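You operate a simulated robot arm through the tools that you are given. There is no shell and no other tool.

You are at the controls of a simulated robot arm. One attempt, no reset.

TASK
Swap the dry drawer's green cartridge for the orange one, shut it and watch the damp reach 20 %.
Fine: the old one goes in the small tote.

It is judged by the outcome, as a careful person would: the job done as asked, and still so three seconds after it is handed in. It fails if anything else is knocked over, pushed out of place, dropped, spilled or broken.

THE ROBOT
A 6-joint arm with a two-finger parallel gripper, fixed in place. Base frame: the origin is on the floor under the middle of its stand, x ahead of it, y to its left, z up. Readings come in m, rad, newtons and seconds.
With the tool pointing down near the work surface it reaches from about 0.2 to 0.62 m from the base axis. Its first joint turns from -1.152 to 1.152 rad. Payload 2.7 kg.
The TCP is the grasp point between the finger pads, 0.023 m short of the fingertips. In the tool frame z runs along the fingers and y along their closing line. The gripper opens to 0.094 m. The fingers are 0.038 m wide and 0.01 m thick; the gripper's body (0.054 by 0.096 m) begins 0.039 m behind the TCP.
Orientation is told as [roll, pitch, yaw] about the base's x, y, z axes, in that order, counted from this pose: with the fingers straight down and closing along the base's y, the tool's x points along the base's -x, its y along +y and its z along -z.

THE INTERFACE
- The arm moves only by the tool servo_tool. Its argument "plan" is a list of rows, each an object of numbers (a shift or turn left out is 0, a gripper value left out holds the last): "rx", "ry", "rz": the turn, a rotation vector about the tool's x, y, z in rad; "tx", "ty", "tz": the shift along the tool's x, y, z in m; "fingers": the finger opening in m, from 0 to 0.094. In form: [{"rx": .., "ry": .., "rz": .., "tx": .., "ty": .., "tz": .., "fingers": ..}, ...]. A call has 1 to 20 rows; each row is the pose to reach, as a shift and turn from the pose commanded when the call began, along the tool's axes at that moment. A row lasts 0.2 s, in which the tool goes at most 0.05 m and 0.15 rad; a call with a longer step from one row to the next is refused whole, and so is a gripper value outside its range. A pose out of reach is approached as far as the arm can. The call stops where the force on the tool passes 40 N (or 10 N more than at its start, if that is more) or the arm is blocked; 0.2 s more then pass. Each finger travels about 0.045 m/s and halts on what it meets, pressing with about 37 N; the grip force reading is that of the motor and also rises with nothing between the fingers. The clock runs only during rows and for 0.2 s after the last one: add rows that repeat a pose to give the fingers time. The reply holds the time, the measured pose of the TCP, the force on the tool along the base axes, the opening and the grip force, in the units named above and with some noise, with the torque about the TCP (base axes, N m) and any sound that the robot's microphone picked up, and new pictures: "show" is both (left out), scene, wrist or none.
- Cameras (640 x 400 px; columns grow to the right, rows downward): "scene" is fixed at [0.0795, -0.4386, 1.4153]; the picture's right is [0.80, -0.60, 0.00], its down [-0.33, -0.45, -0.83] and it looks along [0.49, 0.66, -0.56] (base axes); focal length 333 px, centre (320, 200). "wrist" rides on the gripper at [0.086, 0.016, -0.075] in the tool frame; the picture's right is [-0.18, 0.98, 0.00], its down [-0.58, -0.11, -0.81] and it looks along [-0.79, -0.15, 0.59] (tool axes); focal length 243 px, centre (320, 200).
- locate(camera, pixels): for up to 12 pixels [column, row] of the newest picture of that camera ("zoom" is the newest enlarged one), the place [x, y, z] in the base frame of the surface seen there, good to about 0.003 m, but the place of the scene camera against the robot may be out by one fixed shift of up to 0.025 m in any direction. The clock stands still meanwhile.
- close_up(camera, box): a new picture of the part [left, top, right, bottom] of that camera's present view, enlarged. The clock stands still meanwhile.
- finish_job(): hands the job in; it is judged then, once.

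Leave the gripper open and the arm clear of the work at the hand-in unless told otherwise.

The tools are called as a command line: name --argument value ..., lists and objects as JSON in quotes. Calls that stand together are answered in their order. servo_tool: Moves the arm, as the interface text tells. Its arguments: {"type":"object","properties":{"plan":{"type":"array"},"show":{"type":"string","enum":["both","scene","wrist","none"]}},"required":["plan"]} The other tools are called the same way: locate (camera, pixels) gives the place of the surface under pixels of a picture; close_up (camera, box) takes an enlarged picture of a part of a camera's view; finish_job () hands the job in.

At the start:

```text
t: 0.0
tool_pos: [0.4458, 0.1494, 1.08]
orientation: [0.002, -0.002, 0.002]
ft_force: [0.3, -0.1, 0.9]
torque: [0.01, -0.01, 0.01]
grip_width: 0.0939
finger_force: 0.0
```

scene: 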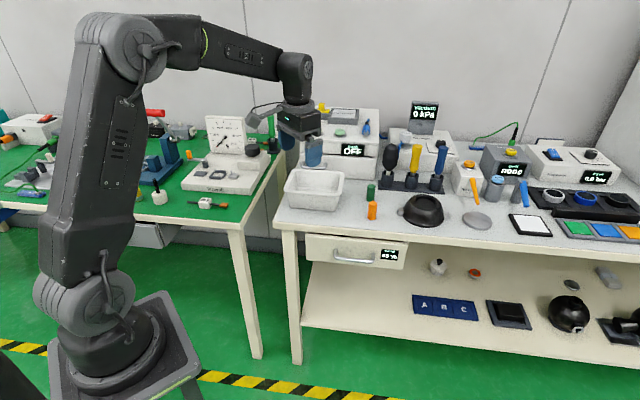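
wrist: 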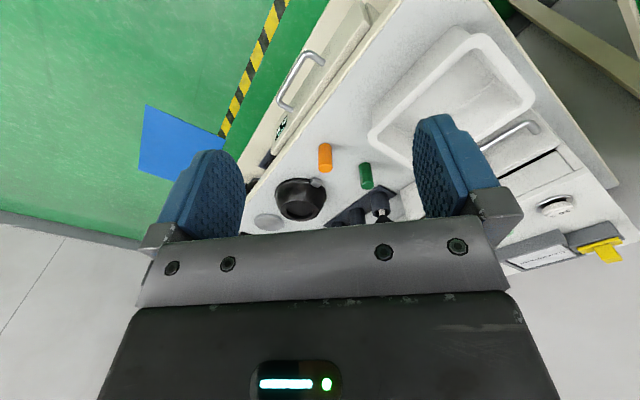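

I see a bench with a drawer below its top (handle about (352,258), small display about (390,254)), and a green and an orange cylinder on the bench near (371,190) and (371,211). I'll enlarge those areas first.

close_up --camera "scene" --box '[260, 160, 440, 280]'

close_up --camera "scene" --box '[270, 90, 470, 215]'

close_up --camera "wrist" --box '[220, 0, 640, 260]'

```text
3.33 times, centred on (350, 220) of scene
```

zoom: 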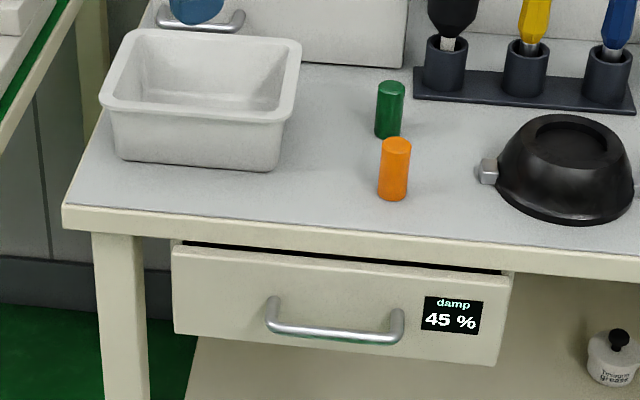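

```text
3.20 times, centred on (370, 152) of scene
```

zoom: 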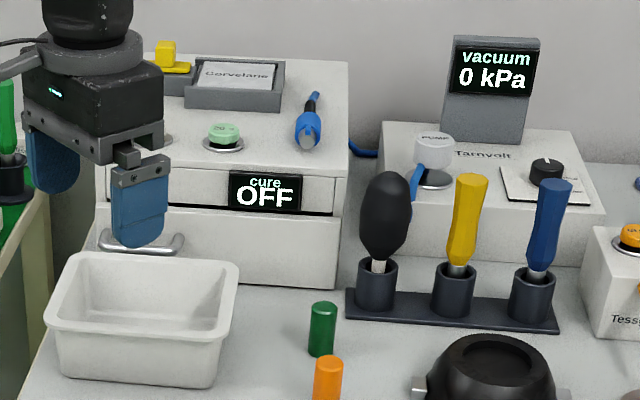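

```text
1.52 times, centred on (430, 130) of wrist
```

zoom: 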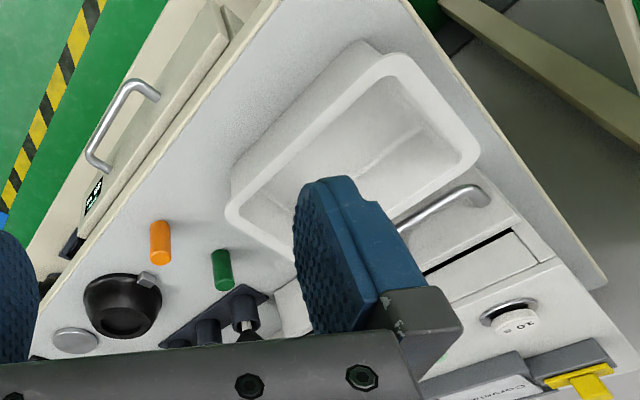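

The drawer display reads damp 45 %, and a green and an orange cylinder stand on the bench. I'll measure these places with both cameras so I can work out the scene camera's shift: drawer handle, cylinders and tote.

locate --camera "scene" --pixels '[[371, 185], [371, 203], [336, 249], [352, 257], [372, 253], [389, 254], [310, 235], [410, 243], [315, 174], [285, 188], [343, 181], [330, 208]]'

locate --camera "wrist" --pixels '[[325, 147], [365, 167], [284, 104], [300, 68], [318, 58], [282, 126], [340, 30], [375, 135], [488, 38], [533, 95], [460, 85], [330, 185]]'

```text
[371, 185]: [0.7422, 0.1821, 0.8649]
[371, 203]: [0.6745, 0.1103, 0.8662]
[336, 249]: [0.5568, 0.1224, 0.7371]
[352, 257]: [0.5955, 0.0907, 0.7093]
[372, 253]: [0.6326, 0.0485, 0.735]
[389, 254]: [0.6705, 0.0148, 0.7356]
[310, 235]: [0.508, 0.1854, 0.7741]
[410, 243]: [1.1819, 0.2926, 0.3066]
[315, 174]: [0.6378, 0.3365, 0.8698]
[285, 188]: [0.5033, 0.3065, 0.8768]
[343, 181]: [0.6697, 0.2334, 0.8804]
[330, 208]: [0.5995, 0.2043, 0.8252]
```

```text
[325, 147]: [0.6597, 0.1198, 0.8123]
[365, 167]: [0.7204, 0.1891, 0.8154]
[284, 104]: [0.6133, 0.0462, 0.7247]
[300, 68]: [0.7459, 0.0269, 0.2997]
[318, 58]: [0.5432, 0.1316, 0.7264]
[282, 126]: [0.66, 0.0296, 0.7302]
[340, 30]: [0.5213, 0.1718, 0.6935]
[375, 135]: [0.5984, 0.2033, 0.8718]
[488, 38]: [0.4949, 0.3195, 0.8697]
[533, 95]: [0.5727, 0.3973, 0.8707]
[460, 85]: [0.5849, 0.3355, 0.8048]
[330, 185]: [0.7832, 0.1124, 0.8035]
```

The bench is turned about 45° and its drawer faces the robot. I'll look around the rest of the scene for other totes and obstacles.

close_up --camera "scene" --box '[0, 90, 300, 280]'

close_up --camera "scene" --box '[400, 100, 640, 250]'

close_up --camera "scene" --box '[280, 220, 640, 400]'

```text
2.11 times, centred on (150, 185) of scene
```

zoom: 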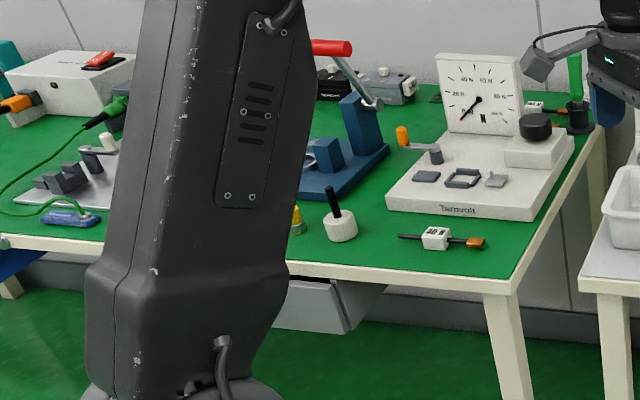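

```text
2.67 times, centred on (520, 175) of scene
```

zoom: 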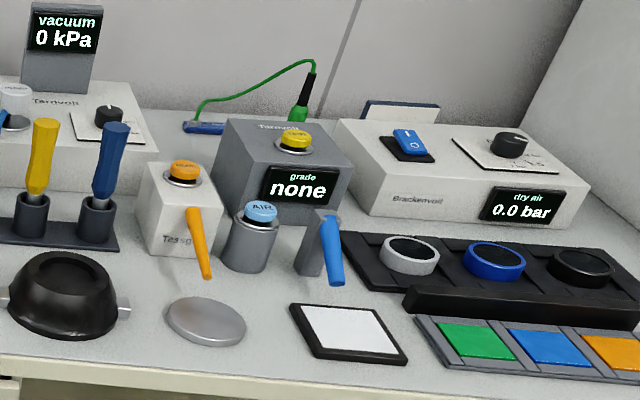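

```text
1.78 times, centred on (460, 310) of scene
```

zoom: 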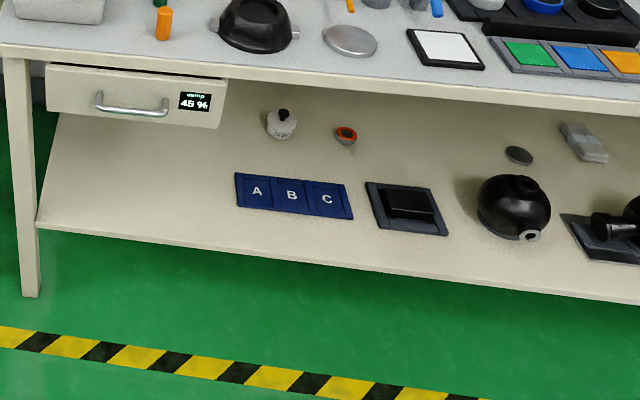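

The only tote near the dry drawer is the white one on the bench. Now I'll measure the cylinder tops and bases, the bench top edge, the drawer face and the handle in finer detail from both cameras.

close_up --camera "wrist" --box '[240, 0, 420, 220]'

locate --camera "wrist" --pixels '[[325, 166], [325, 150], [367, 183], [365, 168], [332, 22], [283, 118], [400, 5], [350, 60], [300, 140], [313, 33], [460, 100], [490, 50]]'

locate --camera "scene" --pixels '[[371, 203], [371, 212], [371, 217], [371, 186], [371, 195], [310, 250], [400, 262], [305, 228], [325, 232], [390, 232], [350, 215], [372, 237]]'

```text
1.82 times, centred on (330, 110) of wrist
```

zoom: 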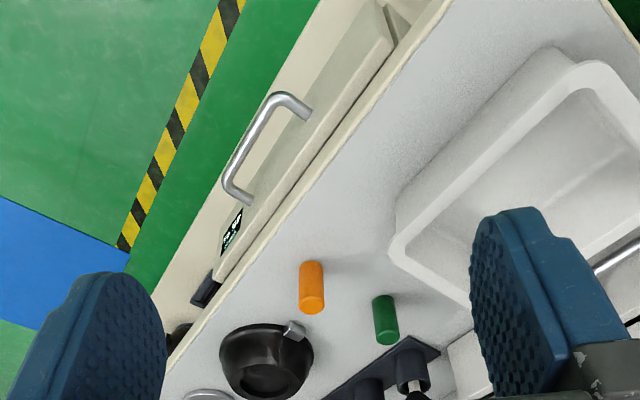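

```text
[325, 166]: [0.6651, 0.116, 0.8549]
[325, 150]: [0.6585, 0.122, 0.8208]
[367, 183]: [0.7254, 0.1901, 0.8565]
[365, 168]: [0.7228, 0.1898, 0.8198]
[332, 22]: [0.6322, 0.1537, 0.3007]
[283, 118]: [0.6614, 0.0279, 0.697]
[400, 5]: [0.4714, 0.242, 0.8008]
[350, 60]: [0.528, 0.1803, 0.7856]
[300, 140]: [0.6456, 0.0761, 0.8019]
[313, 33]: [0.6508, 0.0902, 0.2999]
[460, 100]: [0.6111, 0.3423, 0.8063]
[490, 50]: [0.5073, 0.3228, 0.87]
```

```text
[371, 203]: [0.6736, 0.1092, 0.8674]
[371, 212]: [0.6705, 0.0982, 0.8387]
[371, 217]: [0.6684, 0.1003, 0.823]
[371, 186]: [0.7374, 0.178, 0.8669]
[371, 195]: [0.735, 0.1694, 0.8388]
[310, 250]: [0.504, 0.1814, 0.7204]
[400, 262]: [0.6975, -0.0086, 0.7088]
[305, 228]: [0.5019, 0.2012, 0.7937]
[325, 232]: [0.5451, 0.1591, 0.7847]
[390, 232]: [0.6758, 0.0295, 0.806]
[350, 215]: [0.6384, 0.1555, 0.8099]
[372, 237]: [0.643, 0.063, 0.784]
```

The bench top sits at z≈0.801 by the wrist camera, and the scene camera reads about 9 mm high. Next I'll measure the handle bar and drawer face in the enlarged wrist picture (bar from about (270,105) to (232,180)).

locate --camera "zoom" --pixels '[[272, 102], [258, 130], [246, 153], [234, 176], [300, 106], [244, 198], [330, 100], [290, 155], [350, 110], [385, 15], [270, 215], [215, 270]]'

close_up --camera "scene" --box '[300, 220, 420, 280]'

```text
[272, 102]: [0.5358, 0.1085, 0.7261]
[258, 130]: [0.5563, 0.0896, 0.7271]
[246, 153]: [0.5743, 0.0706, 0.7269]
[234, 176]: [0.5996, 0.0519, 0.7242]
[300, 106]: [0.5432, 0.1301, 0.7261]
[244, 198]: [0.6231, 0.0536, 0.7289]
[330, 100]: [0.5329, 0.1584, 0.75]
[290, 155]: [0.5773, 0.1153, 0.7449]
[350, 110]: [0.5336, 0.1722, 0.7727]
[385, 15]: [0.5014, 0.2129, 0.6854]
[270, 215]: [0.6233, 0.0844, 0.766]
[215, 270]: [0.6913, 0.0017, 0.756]
```

```text
5.33 times, centred on (360, 250) of scene
```

zoom: 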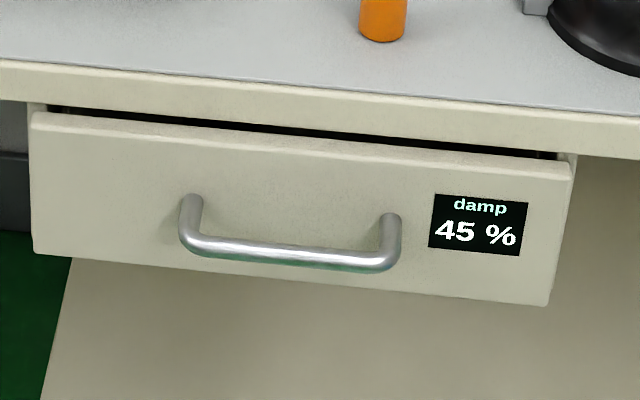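

The handle bar runs horizontally, with its centre near (0.569, 0.079, 0.72), about 33 mm out from the drawer face. The drawer's way out is (-0.707, -0.707). First I'll turn the tool so its closing line lies along the drawer's pull direction, and move toward a spot in front of the handle.

servo_tool --plan '[{"rz": 0.131, "ty": -0.02, "tz": 0.022}, {"rz": 0.262, "ty": -0.04, "tz": 0.044}, {"rz": 0.393, "ty": -0.06, "tz": 0.066}, {"rz": 0.524, "ty": -0.08, "tz": 0.088}, {"rz": 0.655, "ty": -0.1, "tz": 0.11}, {"rz": 0.785, "ty": -0.12, "tz": 0.13, "fingers": 0.05}, {"rz": 0.785, "ty": -0.12, "tz": 0.13, "fingers": 0.05}]'

```text
t: 1.6
tool_pos: [0.4464, 0.0287, 0.9498]
orientation: [0.002, -0.001, -0.788]
ft_force: [0.1, -0.4, 0.3]
torque: [0.0, 0.04, -0.02]
grip_width: 0.0501
finger_force: 0.0
```

scene: 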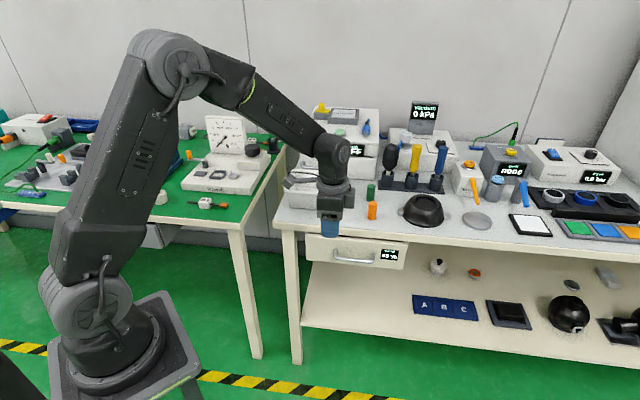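
wrist: 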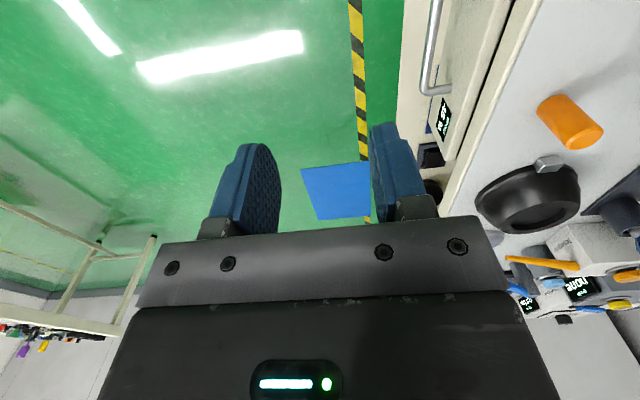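

Pose is as expected. Now I'll tilt the tool 45° so the fingers point down and toward the drawer, and move to about 0.11 m in front of and above the handle bar.

servo_tool --plan '[{"rx": -0.131, "tx": -0.0086, "ty": 0.0074, "tz": 0.0253}, {"rx": -0.262, "tx": -0.0172, "ty": 0.0149, "tz": 0.0507}, {"rx": -0.393, "tx": -0.0258, "ty": 0.0223, "tz": 0.076}, {"rx": -0.524, "tx": -0.0344, "ty": 0.0297, "tz": 0.1013}, {"rx": -0.655, "tx": -0.043, "ty": 0.0372, "tz": 0.1267}, {"rx": -0.785, "tx": -0.0516, "ty": 0.0446, "tz": 0.152, "fingers": 0.036}, {"rx": -0.785, "tx": -0.0516, "ty": 0.0446, "tz": 0.152, "fingers": 0.036}]'

```text
t: 3.2
tool_pos: [0.514, 0.0249, 0.7975]
orientation: [0.787, 0.001, -0.786]
ft_force: [0.3, 0.5, -0.7]
torque: [0.0, 0.0, -0.02]
grip_width: 0.0358
finger_force: 0.1
```

scene: 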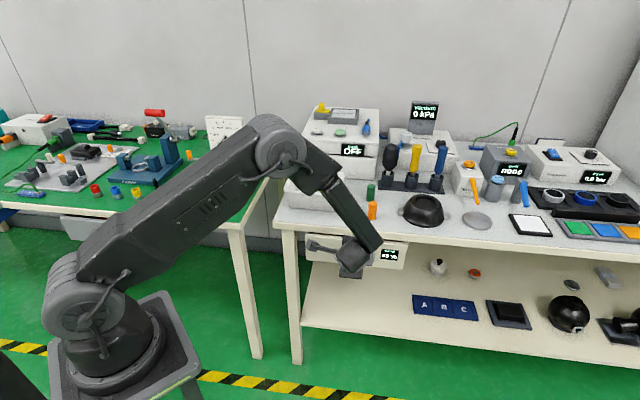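
wrist: 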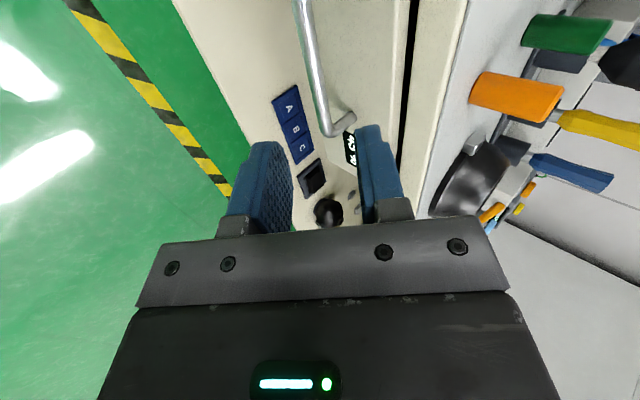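

The handle bar is now close, running from about (305,10) to (335,125) in the wrist picture. I'll measure it again from here.

locate --camera "wrist" --pixels '[[305, 15], [312, 50], [319, 85], [327, 120], [350, 120], [370, 60], [385, 100], [402, 60], [425, 60], [345, 20]]'

close_up --camera "wrist" --box '[220, 0, 480, 230]'

```text
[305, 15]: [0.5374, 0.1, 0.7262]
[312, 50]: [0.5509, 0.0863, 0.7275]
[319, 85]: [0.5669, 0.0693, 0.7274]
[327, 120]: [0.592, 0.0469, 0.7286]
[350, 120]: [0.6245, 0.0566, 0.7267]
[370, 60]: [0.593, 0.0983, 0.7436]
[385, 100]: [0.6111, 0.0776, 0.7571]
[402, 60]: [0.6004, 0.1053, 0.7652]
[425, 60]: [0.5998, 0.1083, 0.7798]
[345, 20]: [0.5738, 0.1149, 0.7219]
```

```text
1.74 times, centred on (350, 115) of wrist
```

zoom: 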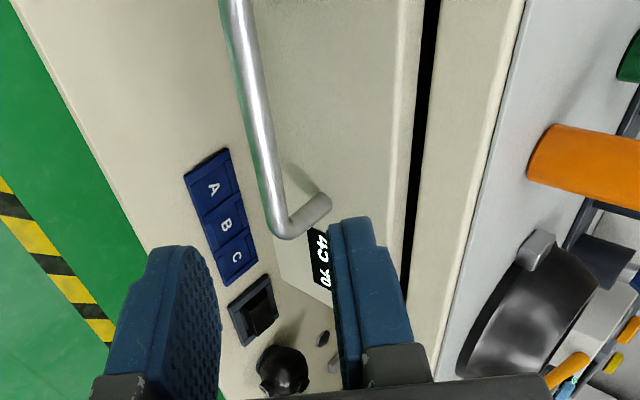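

The bar's centre comes out at about (0.5645, 0.078, 0.723), nearly straight ahead of the fingers. I'll advance along the finger direction part way and check.

servo_tool --plan '[{"tz": 0.02, "fingers": 0.036}, {"tz": 0.04, "tx": 0.001}, {"tz": 0.06, "tx": 0.0018, "ty": -0.001}, {"tz": 0.07, "tx": 0.0018, "ty": -0.001}]' --show "wrist"

```text
t: 4.2
tool_pos: [0.5467, 0.0597, 0.747]
orientation: [0.787, 0.002, -0.786]
ft_force: [0.3, -0.1, 0.7]
torque: [-0.01, -0.01, 0.01]
grip_width: 0.0362
finger_force: 0.0
```

wrist: 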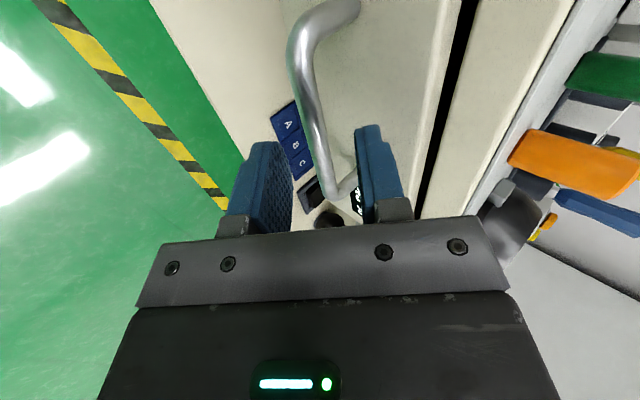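

The bar now lies between the fingertips, roughly centred. I'll advance the last 24 mm.

servo_tool --plan '[{"tz": 0.012}, {"tz": 0.024}]' --show "wrist"

close_up --camera "wrist" --box '[220, 60, 440, 230]'

```text
t: 4.8
tool_pos: [0.5589, 0.073, 0.7304]
orientation: [0.786, 0.001, -0.785]
ft_force: [0.1, 0.3, 0.0]
torque: [0.01, 0.02, 0.04]
grip_width: 0.0359
finger_force: 0.0
```

wrist: 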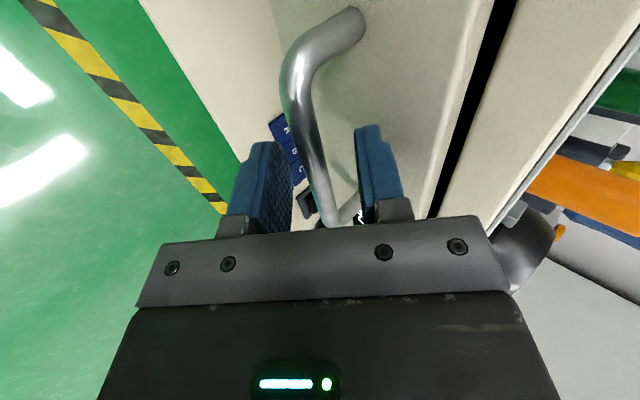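

```text
2.35 times, centred on (330, 145) of wrist
```

zoom: 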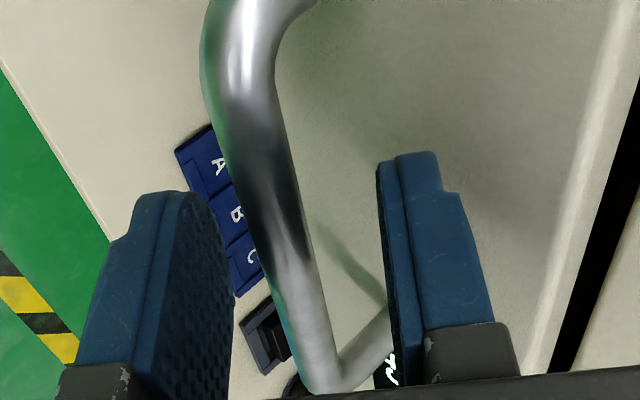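

The bar is between the pads with room on both sides. Closing on it now.

servo_tool --plan '[{"fingers": 0.02}, {"fingers": 0.01}, {"fingers": 0.005}, {"fingers": 0.005}]' --show "wrist"

```text
t: 5.8
tool_pos: [0.5591, 0.0722, 0.7293]
orientation: [0.782, -0.003, -0.784]
ft_force: [-1.7, -4.5, -11.5]
torque: [-0.93, -0.81, 0.71]
grip_width: 0.0117
finger_force: 45.0
```

wrist: 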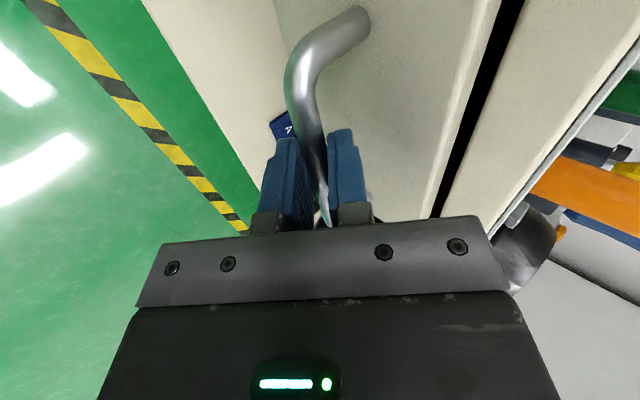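

The bar is held (opening 11.7 mm). I'll pull gently straight out along (-0.707,-0.707), 60 mm first.

servo_tool --plan '[{"ty": -0.005, "tz": -0.0038}, {"ty": -0.0124, "tz": -0.0114}, {"ty": -0.0222, "tz": -0.0212}, {"ty": -0.0328, "tz": -0.0318}, {"ty": -0.0434, "tz": -0.0424}]'

```text
t: 7.0
tool_pos: [0.5174, 0.0305, 0.7303]
orientation: [0.785, -0.002, -0.785]
ft_force: [4.1, -3.7, -16.0]
torque: [-1.33, -1.22, 0.43]
grip_width: 0.0115
finger_force: 45.1
```

scene: 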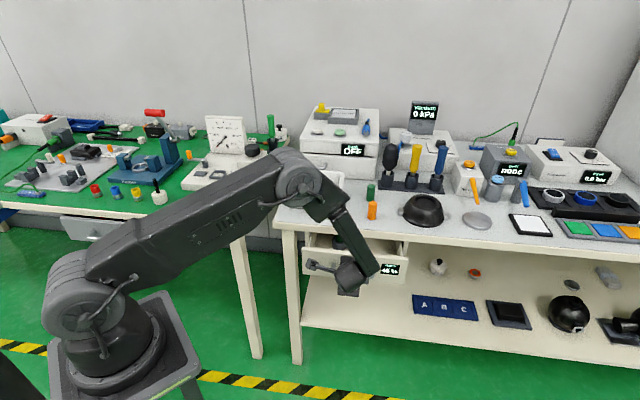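
wrist: 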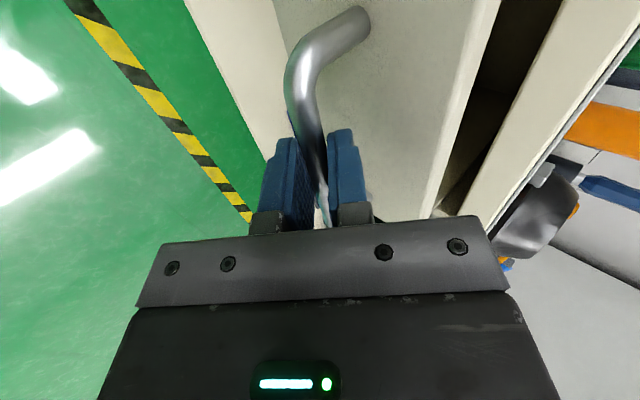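

The drawer slides; it's open about 60 mm and the grip is firm. I'll pull another 80 mm, easing about 2 mm downward because the bar is pressing the tool down.

servo_tool --plan '[{"ty": -0.0085, "tz": -0.0057}, {"ty": -0.0195, "tz": -0.0167}, {"ty": -0.0301, "tz": -0.0273}, {"ty": -0.0407, "tz": -0.0379}, {"ty": -0.0513, "tz": -0.0485}, {"ty": -0.058, "tz": -0.0552}]'

```text
t: 8.4
tool_pos: [0.4597, -0.0275, 0.7289]
orientation: [0.789, -0.001, -0.785]
ft_force: [-3.8, 4.6, 26.6]
torque: [-0.26, -0.57, 1.06]
grip_width: 0.0117
finger_force: 44.9
```

scene: 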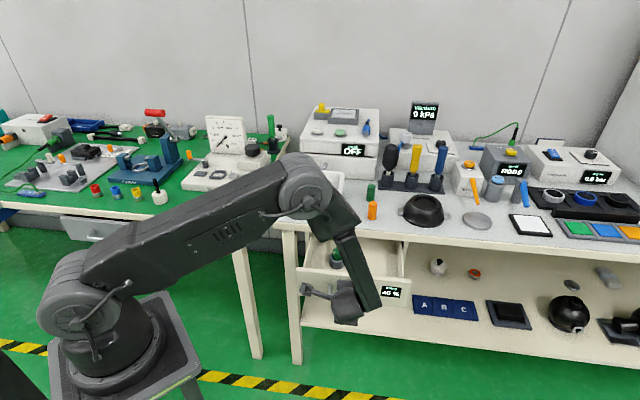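
wrist: 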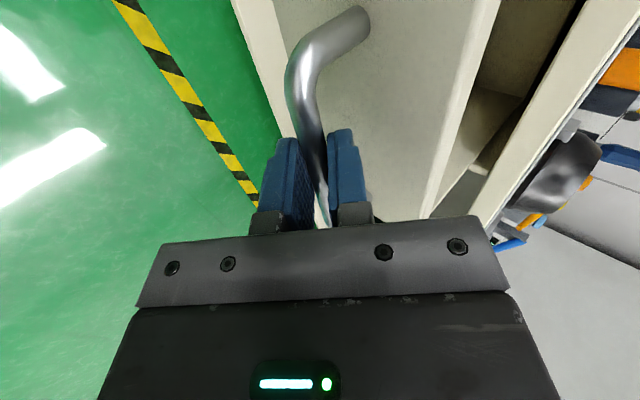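

The drawer's open 140 mm and a green cartridge shows inside near (337,258). The vertical force turned to +27 N, so I'll raise by about 1.2 mm and look closer.

servo_tool --plan '[{"ty": 0.00085, "tz": -0.00085}]' --show "scene"

close_up --camera "scene" --box '[280, 210, 430, 330]'

```text
t: 8.8
tool_pos: [0.4597, -0.0273, 0.7299]
orientation: [0.787, -0.001, -0.783]
ft_force: [-3.3, 3.9, 24.0]
torque: [-0.66, -1.05, 0.72]
grip_width: 0.0117
finger_force: 45.0
```

scene: 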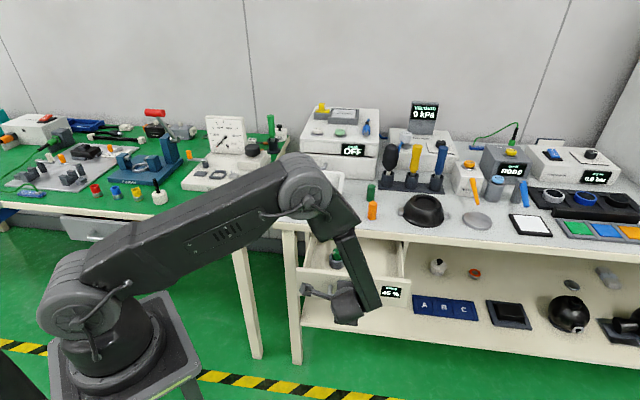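

```text
3.33 times, centred on (355, 270) of scene
```

zoom: 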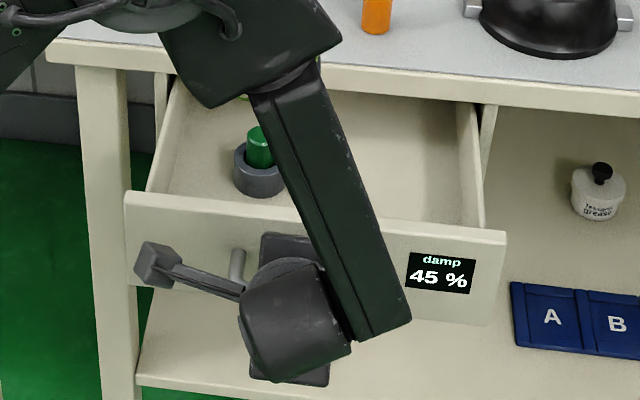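

The green cartridge stands in a dark round socket in the drawer at enlarged pixel (258,150). I'll measure it and the drawer.

locate --camera "zoom" --pixels '[[257, 133], [260, 155], [241, 160], [258, 190], [210, 120], [135, 200], [300, 220], [400, 200], [470, 170], [495, 240], [300, 75], [400, 120]]'

```text
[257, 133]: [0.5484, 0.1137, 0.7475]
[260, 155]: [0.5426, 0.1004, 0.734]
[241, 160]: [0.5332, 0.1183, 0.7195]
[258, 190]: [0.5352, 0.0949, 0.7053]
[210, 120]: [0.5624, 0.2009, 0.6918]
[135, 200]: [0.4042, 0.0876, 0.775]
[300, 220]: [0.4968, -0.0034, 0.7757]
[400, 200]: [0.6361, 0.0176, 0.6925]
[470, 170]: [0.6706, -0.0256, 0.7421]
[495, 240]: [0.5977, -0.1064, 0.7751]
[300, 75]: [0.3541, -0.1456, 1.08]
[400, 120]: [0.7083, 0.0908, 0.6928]
```

The cartridge sits only about 30 mm in front of the bench edge, which is too tight for the gripper body. I'll pull the drawer out another 60 mm, raising slightly to ease the force.

servo_tool --plan '[{"ty": -0.003, "tz": -0.0044}, {"ty": -0.01, "tz": -0.0114}, {"ty": -0.0205, "tz": -0.0219}, {"ty": -0.031, "tz": -0.0324}, {"ty": -0.0415, "tz": -0.0429}]' --show "scene"

```text
t: 10.0
tool_pos: [0.4174, -0.0694, 0.7288]
orientation: [0.784, 0.0, -0.786]
ft_force: [0.8, -0.2, -2.6]
torque: [-1.24, -1.29, 0.66]
grip_width: 0.0117
finger_force: 45.5
```

scene: 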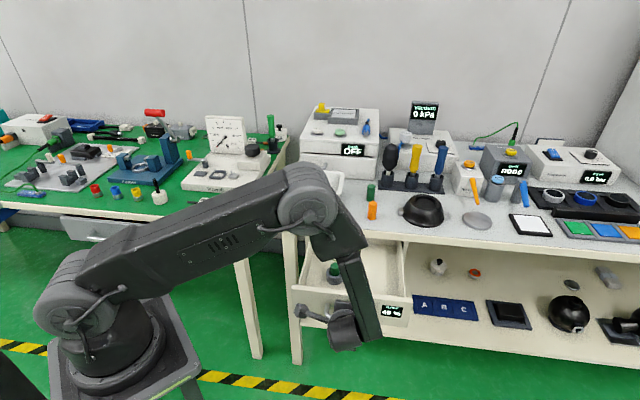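

The drawer is open about 200 mm with little force. I'll let go of the handle and back straight out along the fingers.

servo_tool --plan '[{"fingers": 0.036}, {"fingers": 0.036}, {"fingers": 0.036}, {"tz": -0.02}, {"tz": -0.05}, {"tz": -0.09}, {"tz": -0.13}]'

close_up --camera "scene" --box '[280, 210, 430, 330]'

```text
t: 11.6
tool_pos: [0.3525, -0.1354, 0.8214]
orientation: [0.786, 0.0, -0.786]
ft_force: [-0.6, 0.4, 0.5]
torque: [0.01, 0.02, -0.01]
grip_width: 0.0362
finger_force: 0.1
```

scene: 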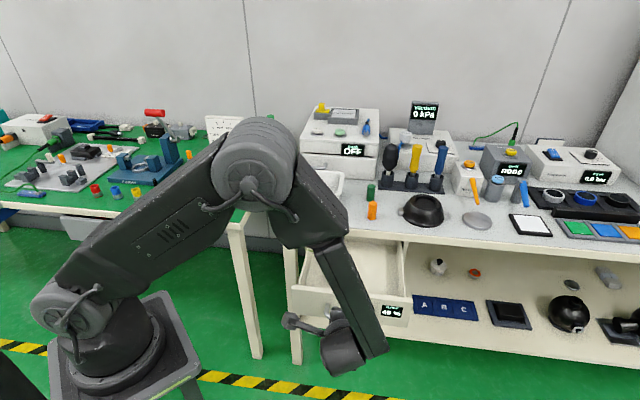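
wrist: 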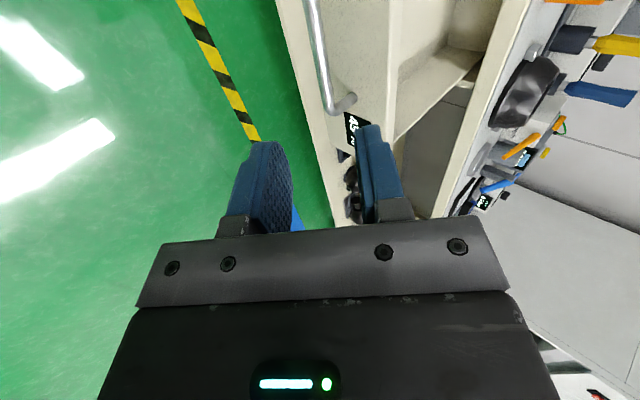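

```text
3.33 times, centred on (355, 270) of scene
```

zoom: 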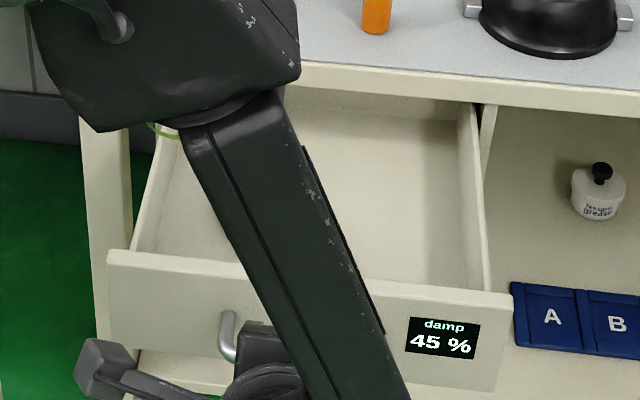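

The drawer stays open and its handle is free. Now I'll raise the tool and bring it back to pointing straight down, so the wrist camera can look into the drawer.

servo_tool --plan '[{"rx": 0.131, "tx": 0.0056, "ty": 0.0269, "tz": -0.005}, {"rx": 0.262, "tx": 0.0113, "ty": 0.0537, "tz": -0.005}, {"rx": 0.393, "tx": 0.017, "ty": 0.0806, "tz": 0.0}, {"rx": 0.524, "tx": 0.0226, "ty": 0.1075, "tz": 0.007}, {"rx": 0.655, "tx": 0.0283, "ty": 0.1343, "tz": 0.015}, {"rx": 0.785, "tx": 0.0339, "ty": 0.1612, "tz": 0.0218}, {"rx": 0.785, "tx": 0.0339, "ty": 0.1612, "tz": 0.0218}]'

```text
t: 13.2
tool_pos: [0.4208, -0.0195, 0.9208]
orientation: [-0.001, -0.002, -0.784]
ft_force: [0.6, 0.7, -0.1]
torque: [0.0, -0.04, 0.01]
grip_width: 0.0362
finger_force: 0.0
```

scene: 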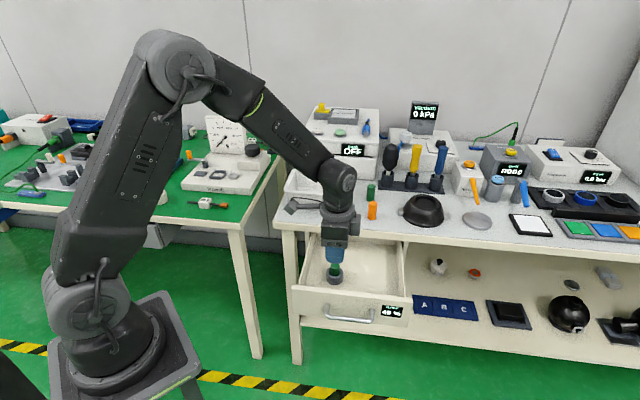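
wrist: 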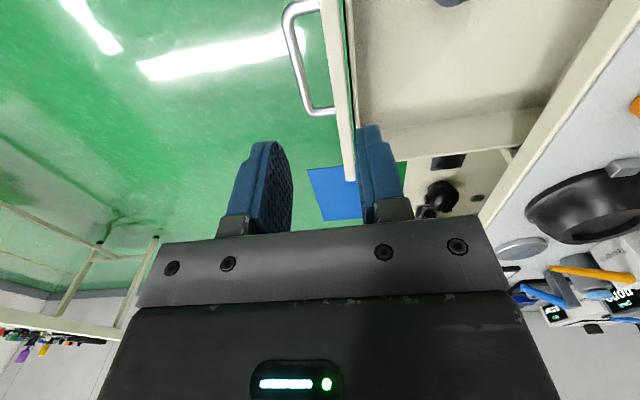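

The socket shows at the top edge of the wrist picture near (450,0). I'll move over toward it, staying high.

servo_tool --plan '[{"tx": 0.009, "ty": 0.03, "tz": 0.005}, {"tx": 0.018, "ty": 0.06, "tz": 0.01}, {"tx": 0.027, "ty": 0.09, "tz": 0.015}, {"tx": 0.0357, "ty": 0.1, "tz": 0.02, "fingers": 0.06}, {"tx": 0.0357, "ty": 0.1, "tz": 0.02, "fingers": 0.06}]'

close_up --camera "wrist" --box '[220, 0, 480, 160]'

```text
t: 14.4
tool_pos: [0.4657, 0.0768, 0.9019]
orientation: [0.003, 0.0, -0.786]
ft_force: [-1.0, -0.1, 0.9]
torque: [0.0, -0.02, -0.01]
grip_width: 0.06
finger_force: 0.0
```

scene: 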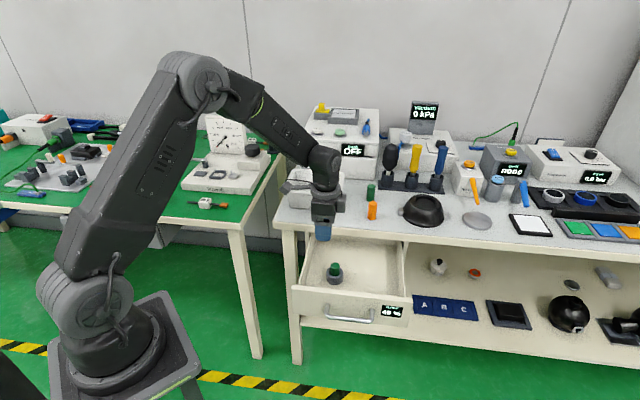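
wrist: 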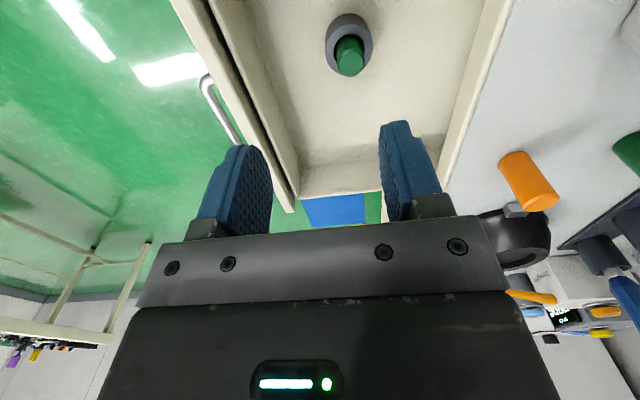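

```text
2.46 times, centred on (350, 80) of wrist
```

zoom: 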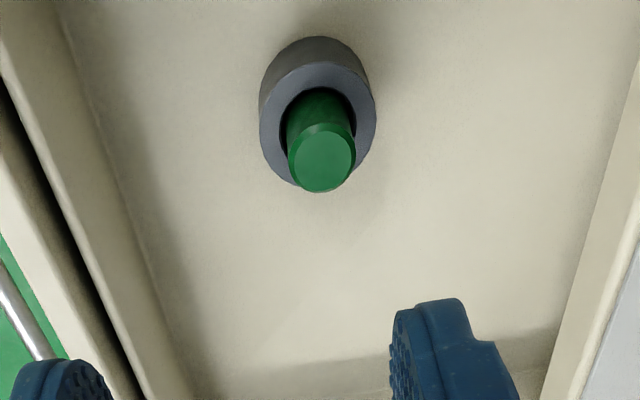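

I now have a clear view of the green cartridge in its socket. I'll measure the cartridge top (centre about (321,163) in the enlarged picture), the socket rim and the drawer floor and walls.

locate --camera "zoom" --pixels '[[321, 163], [300, 163], [342, 163], [321, 148], [321, 180], [270, 120], [366, 120], [318, 78], [200, 200], [450, 200], [60, 200], [20, 80]]'

locate --camera "scene" --pixels '[[333, 264], [333, 271], [333, 283], [371, 203], [371, 185], [320, 290], [300, 289], [395, 296]]'

locate --camera "wrist" --pixels '[[535, 195], [540, 203], [520, 165], [515, 155], [625, 150], [458, 150]]'

```text
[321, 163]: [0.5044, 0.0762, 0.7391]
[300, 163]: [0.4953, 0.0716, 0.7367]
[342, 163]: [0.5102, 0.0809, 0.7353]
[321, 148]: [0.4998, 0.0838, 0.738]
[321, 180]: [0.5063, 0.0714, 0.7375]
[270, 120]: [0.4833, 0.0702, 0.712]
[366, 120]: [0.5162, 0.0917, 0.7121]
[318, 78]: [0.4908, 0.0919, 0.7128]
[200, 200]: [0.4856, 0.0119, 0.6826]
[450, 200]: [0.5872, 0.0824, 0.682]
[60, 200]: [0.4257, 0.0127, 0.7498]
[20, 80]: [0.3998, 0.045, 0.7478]
```

```text
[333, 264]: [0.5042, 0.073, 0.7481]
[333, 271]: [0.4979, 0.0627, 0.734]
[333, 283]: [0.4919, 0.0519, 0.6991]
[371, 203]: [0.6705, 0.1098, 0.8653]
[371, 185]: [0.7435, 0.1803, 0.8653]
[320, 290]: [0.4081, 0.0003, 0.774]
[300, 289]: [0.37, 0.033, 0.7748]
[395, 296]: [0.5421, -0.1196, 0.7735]
```

```text
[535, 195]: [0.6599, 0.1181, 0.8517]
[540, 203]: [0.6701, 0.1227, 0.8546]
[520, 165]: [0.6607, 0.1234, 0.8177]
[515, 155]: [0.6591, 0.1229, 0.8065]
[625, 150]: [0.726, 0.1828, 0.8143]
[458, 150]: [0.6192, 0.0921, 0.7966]
```

The green cartridge's top centre is (0.5035, 0.0765, 0.738), the socket rim is at z≈0.712 and the drawer floor at 0.682. I'll go above it and lower to z≈0.79 first.

servo_tool --plan '[{"tx": -0.0135, "ty": 0.0133, "tz": 0.02}, {"tx": -0.0269, "ty": 0.0265, "tz": 0.045}, {"tx": -0.0269, "ty": 0.0265, "tz": 0.08}, {"tx": -0.0269, "ty": 0.0265, "tz": 0.11, "fingers": 0.06}]'

close_up --camera "wrist" --box '[200, 60, 460, 230]'

```text
t: 15.4
tool_pos: [0.5036, 0.0784, 0.7912]
orientation: [0.002, 0.0, -0.784]
ft_force: [0.0, -0.7, -0.5]
torque: [0.01, -0.01, 0.02]
grip_width: 0.06
finger_force: 0.1
```

scene: 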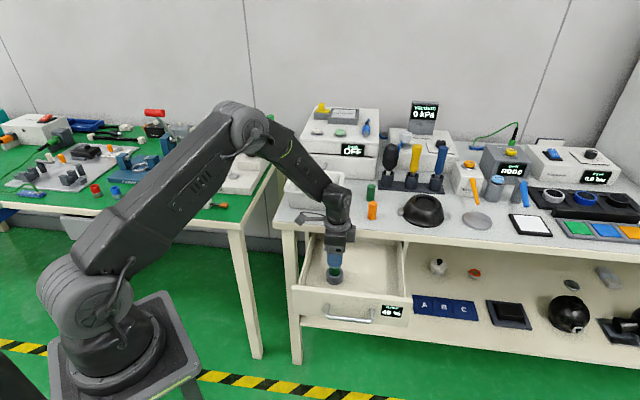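
wrist: 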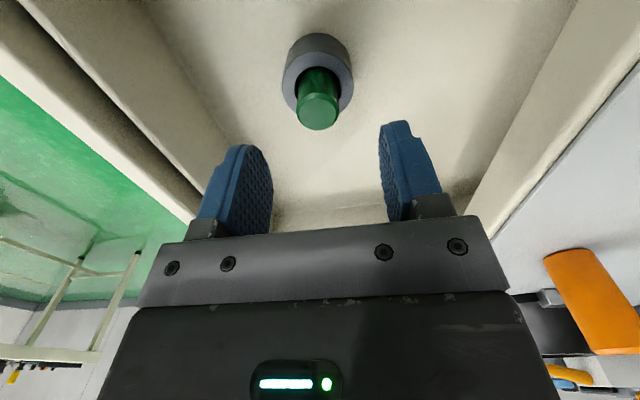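

```text
2.35 times, centred on (330, 145) of wrist
```

zoom: 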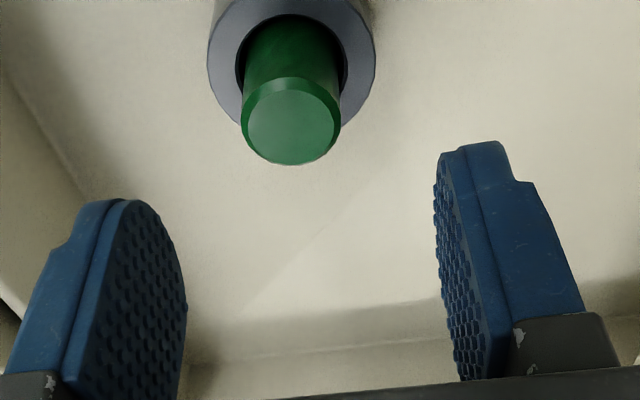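

The cartridge top sits at about (318,111) in the wrist picture, almost exactly below the grasp point (expected about (320,113)). One quick measurement to refine.

locate --camera "zoom" --pixels '[[291, 122], [252, 122], [334, 122], [291, 98], [291, 145], [225, 80], [362, 80]]'

```text
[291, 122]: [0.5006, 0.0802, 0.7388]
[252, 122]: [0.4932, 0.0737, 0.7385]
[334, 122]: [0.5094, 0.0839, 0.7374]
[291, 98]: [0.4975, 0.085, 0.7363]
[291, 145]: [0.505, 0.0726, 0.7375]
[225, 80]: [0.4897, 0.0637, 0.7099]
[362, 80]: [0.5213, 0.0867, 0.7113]
```

Centre is within about 2 mm. I'll lower to z≈0.7385, with fingertips just above the socket rim, shifting a millimetre.

servo_tool --plan '[{"tx": 0.001, "ty": -0.001, "tz": 0.02}, {"tx": 0.001, "ty": -0.001, "tz": 0.04}, {"tx": 0.001, "ty": -0.001, "tz": 0.0525}]' --show "wrist"

close_up --camera "wrist" --box '[200, 80, 460, 240]'

```text
t: 16.2
tool_pos: [0.5021, 0.0783, 0.737]
orientation: [0.001, 0.001, -0.783]
ft_force: [0.4, 0.6, 0.0]
torque: [-0.01, 0.0, -0.03]
grip_width: 0.0601
finger_force: 0.1
```

wrist: 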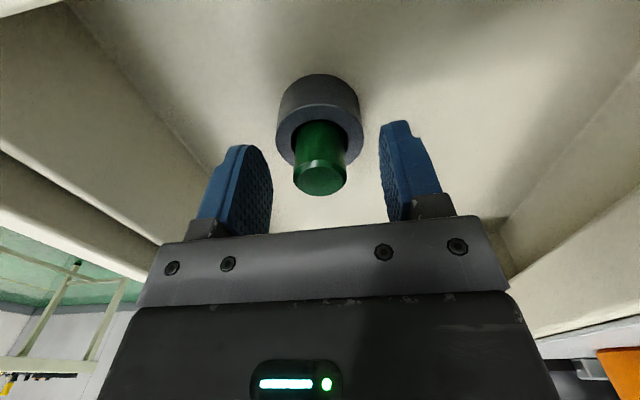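

```text
2.46 times, centred on (330, 160) of wrist
```

zoom: 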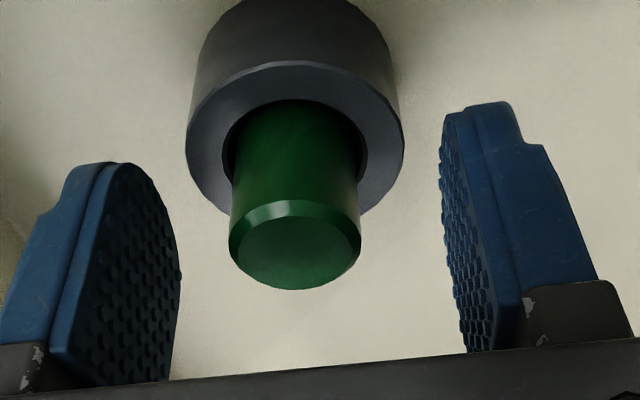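

The cartridge stands centred between the pads. Closing on it.

servo_tool --plan '[{"fingers": 0.045}, {"fingers": 0.03}, {"fingers": 0.02}, {"fingers": 0.02}]' --show "wrist"

```text
t: 17.2
tool_pos: [0.5026, 0.0779, 0.7384]
orientation: [0.001, 0.0, -0.786]
ft_force: [0.6, 0.5, 0.7]
torque: [0.01, 0.05, -0.01]
grip_width: 0.0243
finger_force: 37.8
```

wrist: 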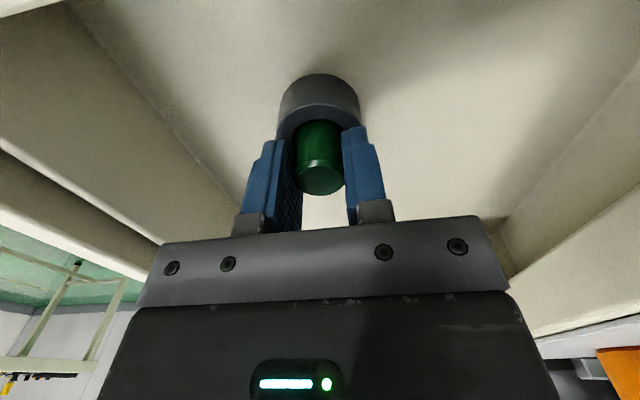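

It's gripped (24.3 mm wide). I'll lift straight up, slowly at first.

servo_tool --plan '[{"tz": -0.006}, {"tz": -0.015}, {"tz": -0.028}, {"tz": -0.045}, {"tz": -0.07}]'

```text
t: 18.4
tool_pos: [0.5015, 0.0771, 0.8087]
orientation: [0.0, -0.002, -0.786]
ft_force: [0.5, 0.3, 0.0]
torque: [0.0, -0.01, -0.01]
grip_width: 0.0246
finger_force: 37.4
```

scene: 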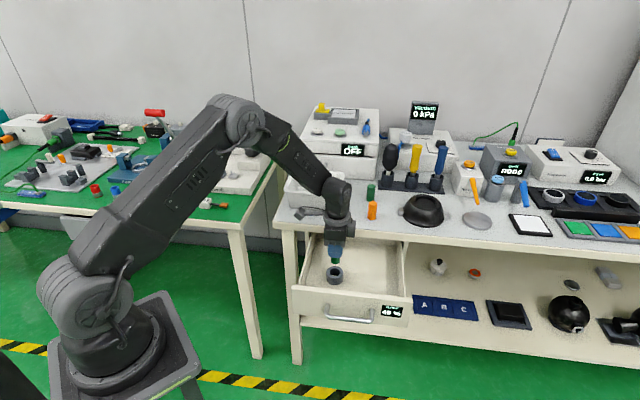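
wrist: 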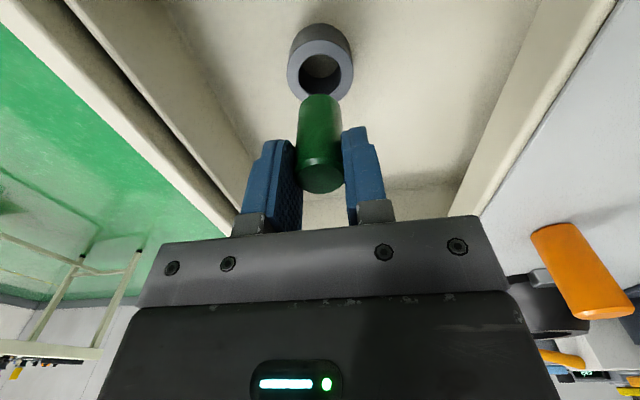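

The green cartridge is out and the socket is empty. I'll lift to z≈0.99 and turn the tool about the vertical so it faces the tote.

servo_tool --plan '[{"tz": -0.02}, {"tz": -0.04, "rz": -0.14}, {"tz": -0.06, "rz": -0.28}, {"tz": -0.08, "rz": -0.42}, {"tz": -0.1, "rz": -0.56}, {"tz": -0.12, "rz": -0.7}, {"tz": -0.14, "rz": -0.84}, {"tz": -0.16, "rz": -0.98}, {"tz": -0.18, "rz": -1.12}, {"tz": -0.18, "rz": -1.256}, {"tz": -0.18, "rz": -1.256}]'

```text
t: 20.8
tool_pos: [0.501, 0.0757, 0.9883]
orientation: [-0.001, -0.002, 0.474]
ft_force: [0.6, 0.5, -0.1]
torque: [0.01, 0.03, -0.02]
grip_width: 0.0247
finger_force: 37.3
```

scene: 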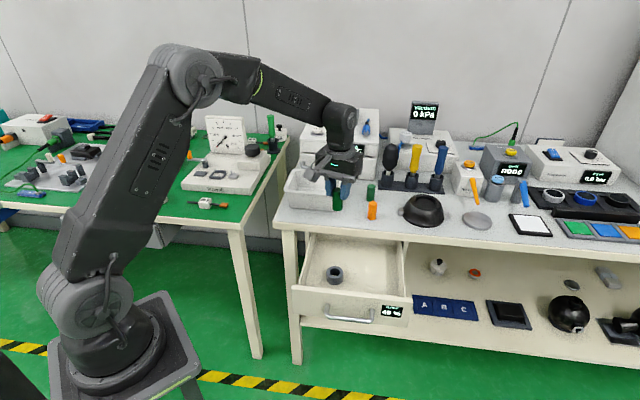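
wrist: 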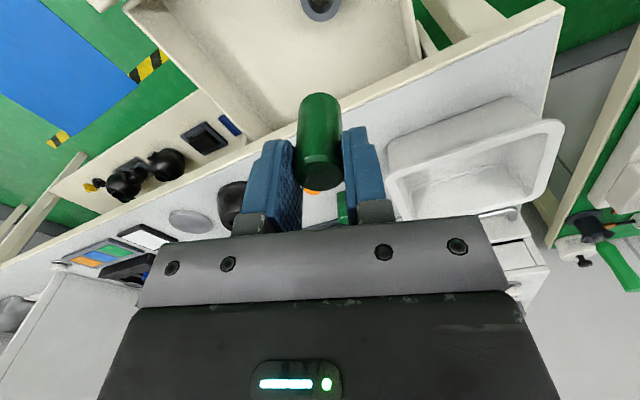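

The tote is now in the wrist view on the right. I'll measure its rim and inner floor.

close_up --camera "wrist" --box '[340, 60, 600, 230]'

locate --camera "wrist" --pixels '[[545, 122], [560, 135], [540, 195], [392, 178], [470, 150], [400, 205], [520, 155], [450, 190], [500, 180], [430, 195], [505, 115], [480, 205]]'

```text
2.35 times, centred on (470, 145) of wrist
```

zoom: 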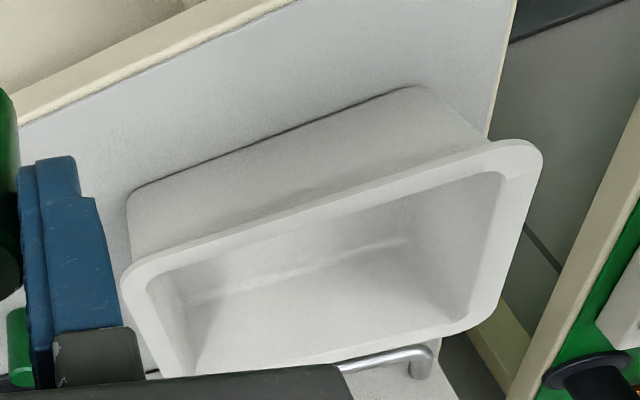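

```text
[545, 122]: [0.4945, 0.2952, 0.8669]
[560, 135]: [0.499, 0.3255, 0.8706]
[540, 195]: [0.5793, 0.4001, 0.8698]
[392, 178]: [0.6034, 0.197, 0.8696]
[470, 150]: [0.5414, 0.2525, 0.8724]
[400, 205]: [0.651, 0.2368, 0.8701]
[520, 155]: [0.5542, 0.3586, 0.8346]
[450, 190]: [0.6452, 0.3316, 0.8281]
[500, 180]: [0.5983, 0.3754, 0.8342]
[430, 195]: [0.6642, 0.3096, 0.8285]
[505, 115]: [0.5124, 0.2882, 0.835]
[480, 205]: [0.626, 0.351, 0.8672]
```

The tote's rim spans about 0.14 × 0.175 m at z≈0.87, with its centre near (0.59, 0.297). I'll carry the cartridge over it, high, to (0.576, 0.2935).

servo_tool --plan '[{"tx": -0.0277, "ty": 0.0266}, {"tx": -0.0554, "ty": 0.0532}, {"tx": -0.083, "ty": 0.0798}, {"tx": -0.1107, "ty": 0.1064}, {"tx": -0.1384, "ty": 0.133}, {"tx": -0.1661, "ty": 0.1596}, {"tx": -0.1661, "ty": 0.1596}]'

```text
t: 22.4
tool_pos: [0.5664, 0.2871, 0.9857]
orientation: [0.001, 0.0, 0.469]
ft_force: [0.5, -0.1, -0.5]
torque: [0.0, 0.0, 0.01]
grip_width: 0.0243
finger_force: 37.3
out of reach, approached as far as the arm can: row 6, 7
```

scene: 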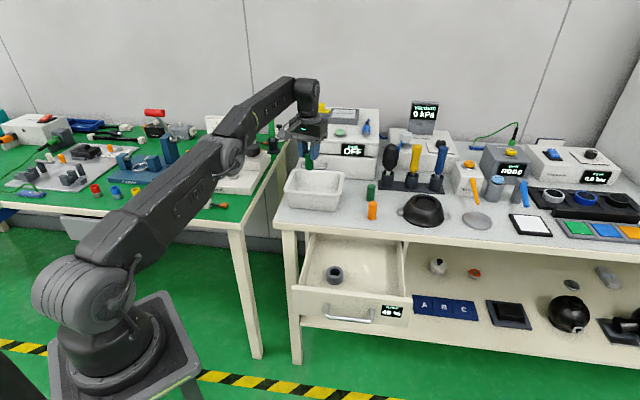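
wrist: 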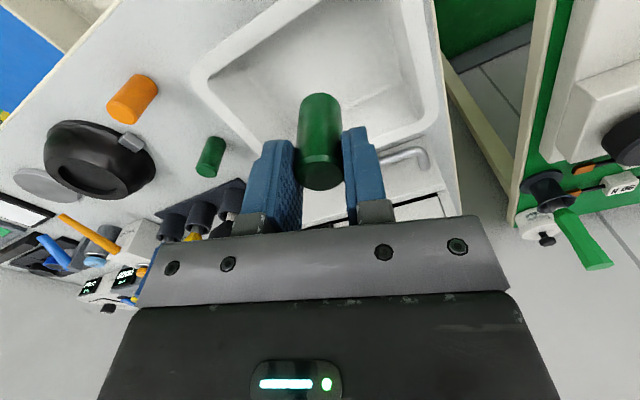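

Reach ends at about 0.635 m at this height, and lower down it should stretch further. The cartridge hangs above the tote's near half, so I'll lower 40 mm and check.

servo_tool --plan '[{"tz": 0.02}, {"tz": 0.04}, {"tz": 0.04}]'

```text
t: 23.2
tool_pos: [0.5669, 0.2875, 0.946]
orientation: [0.001, -0.001, 0.472]
ft_force: [-0.1, -0.7, -0.1]
torque: [0.04, 0.04, 0.01]
grip_width: 0.0247
finger_force: 36.7
```

scene: 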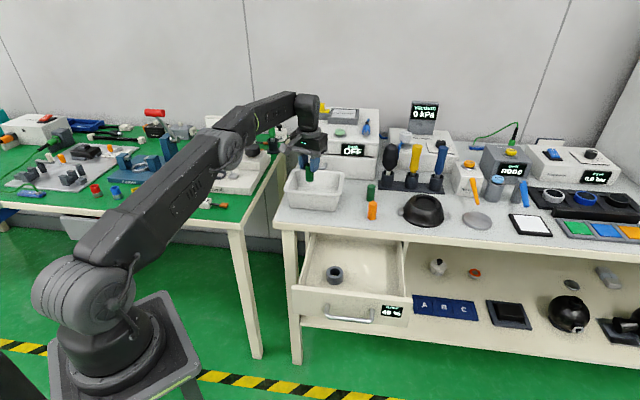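
wrist: 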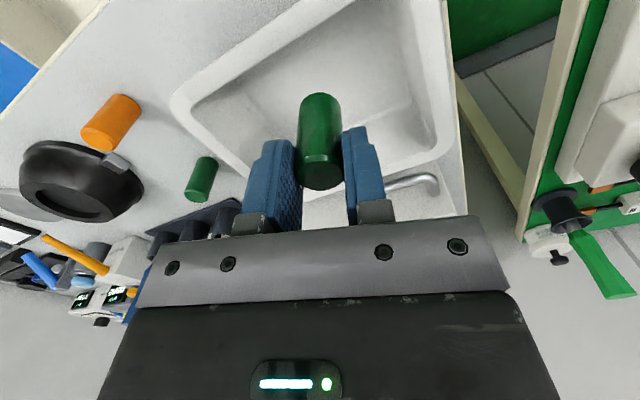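

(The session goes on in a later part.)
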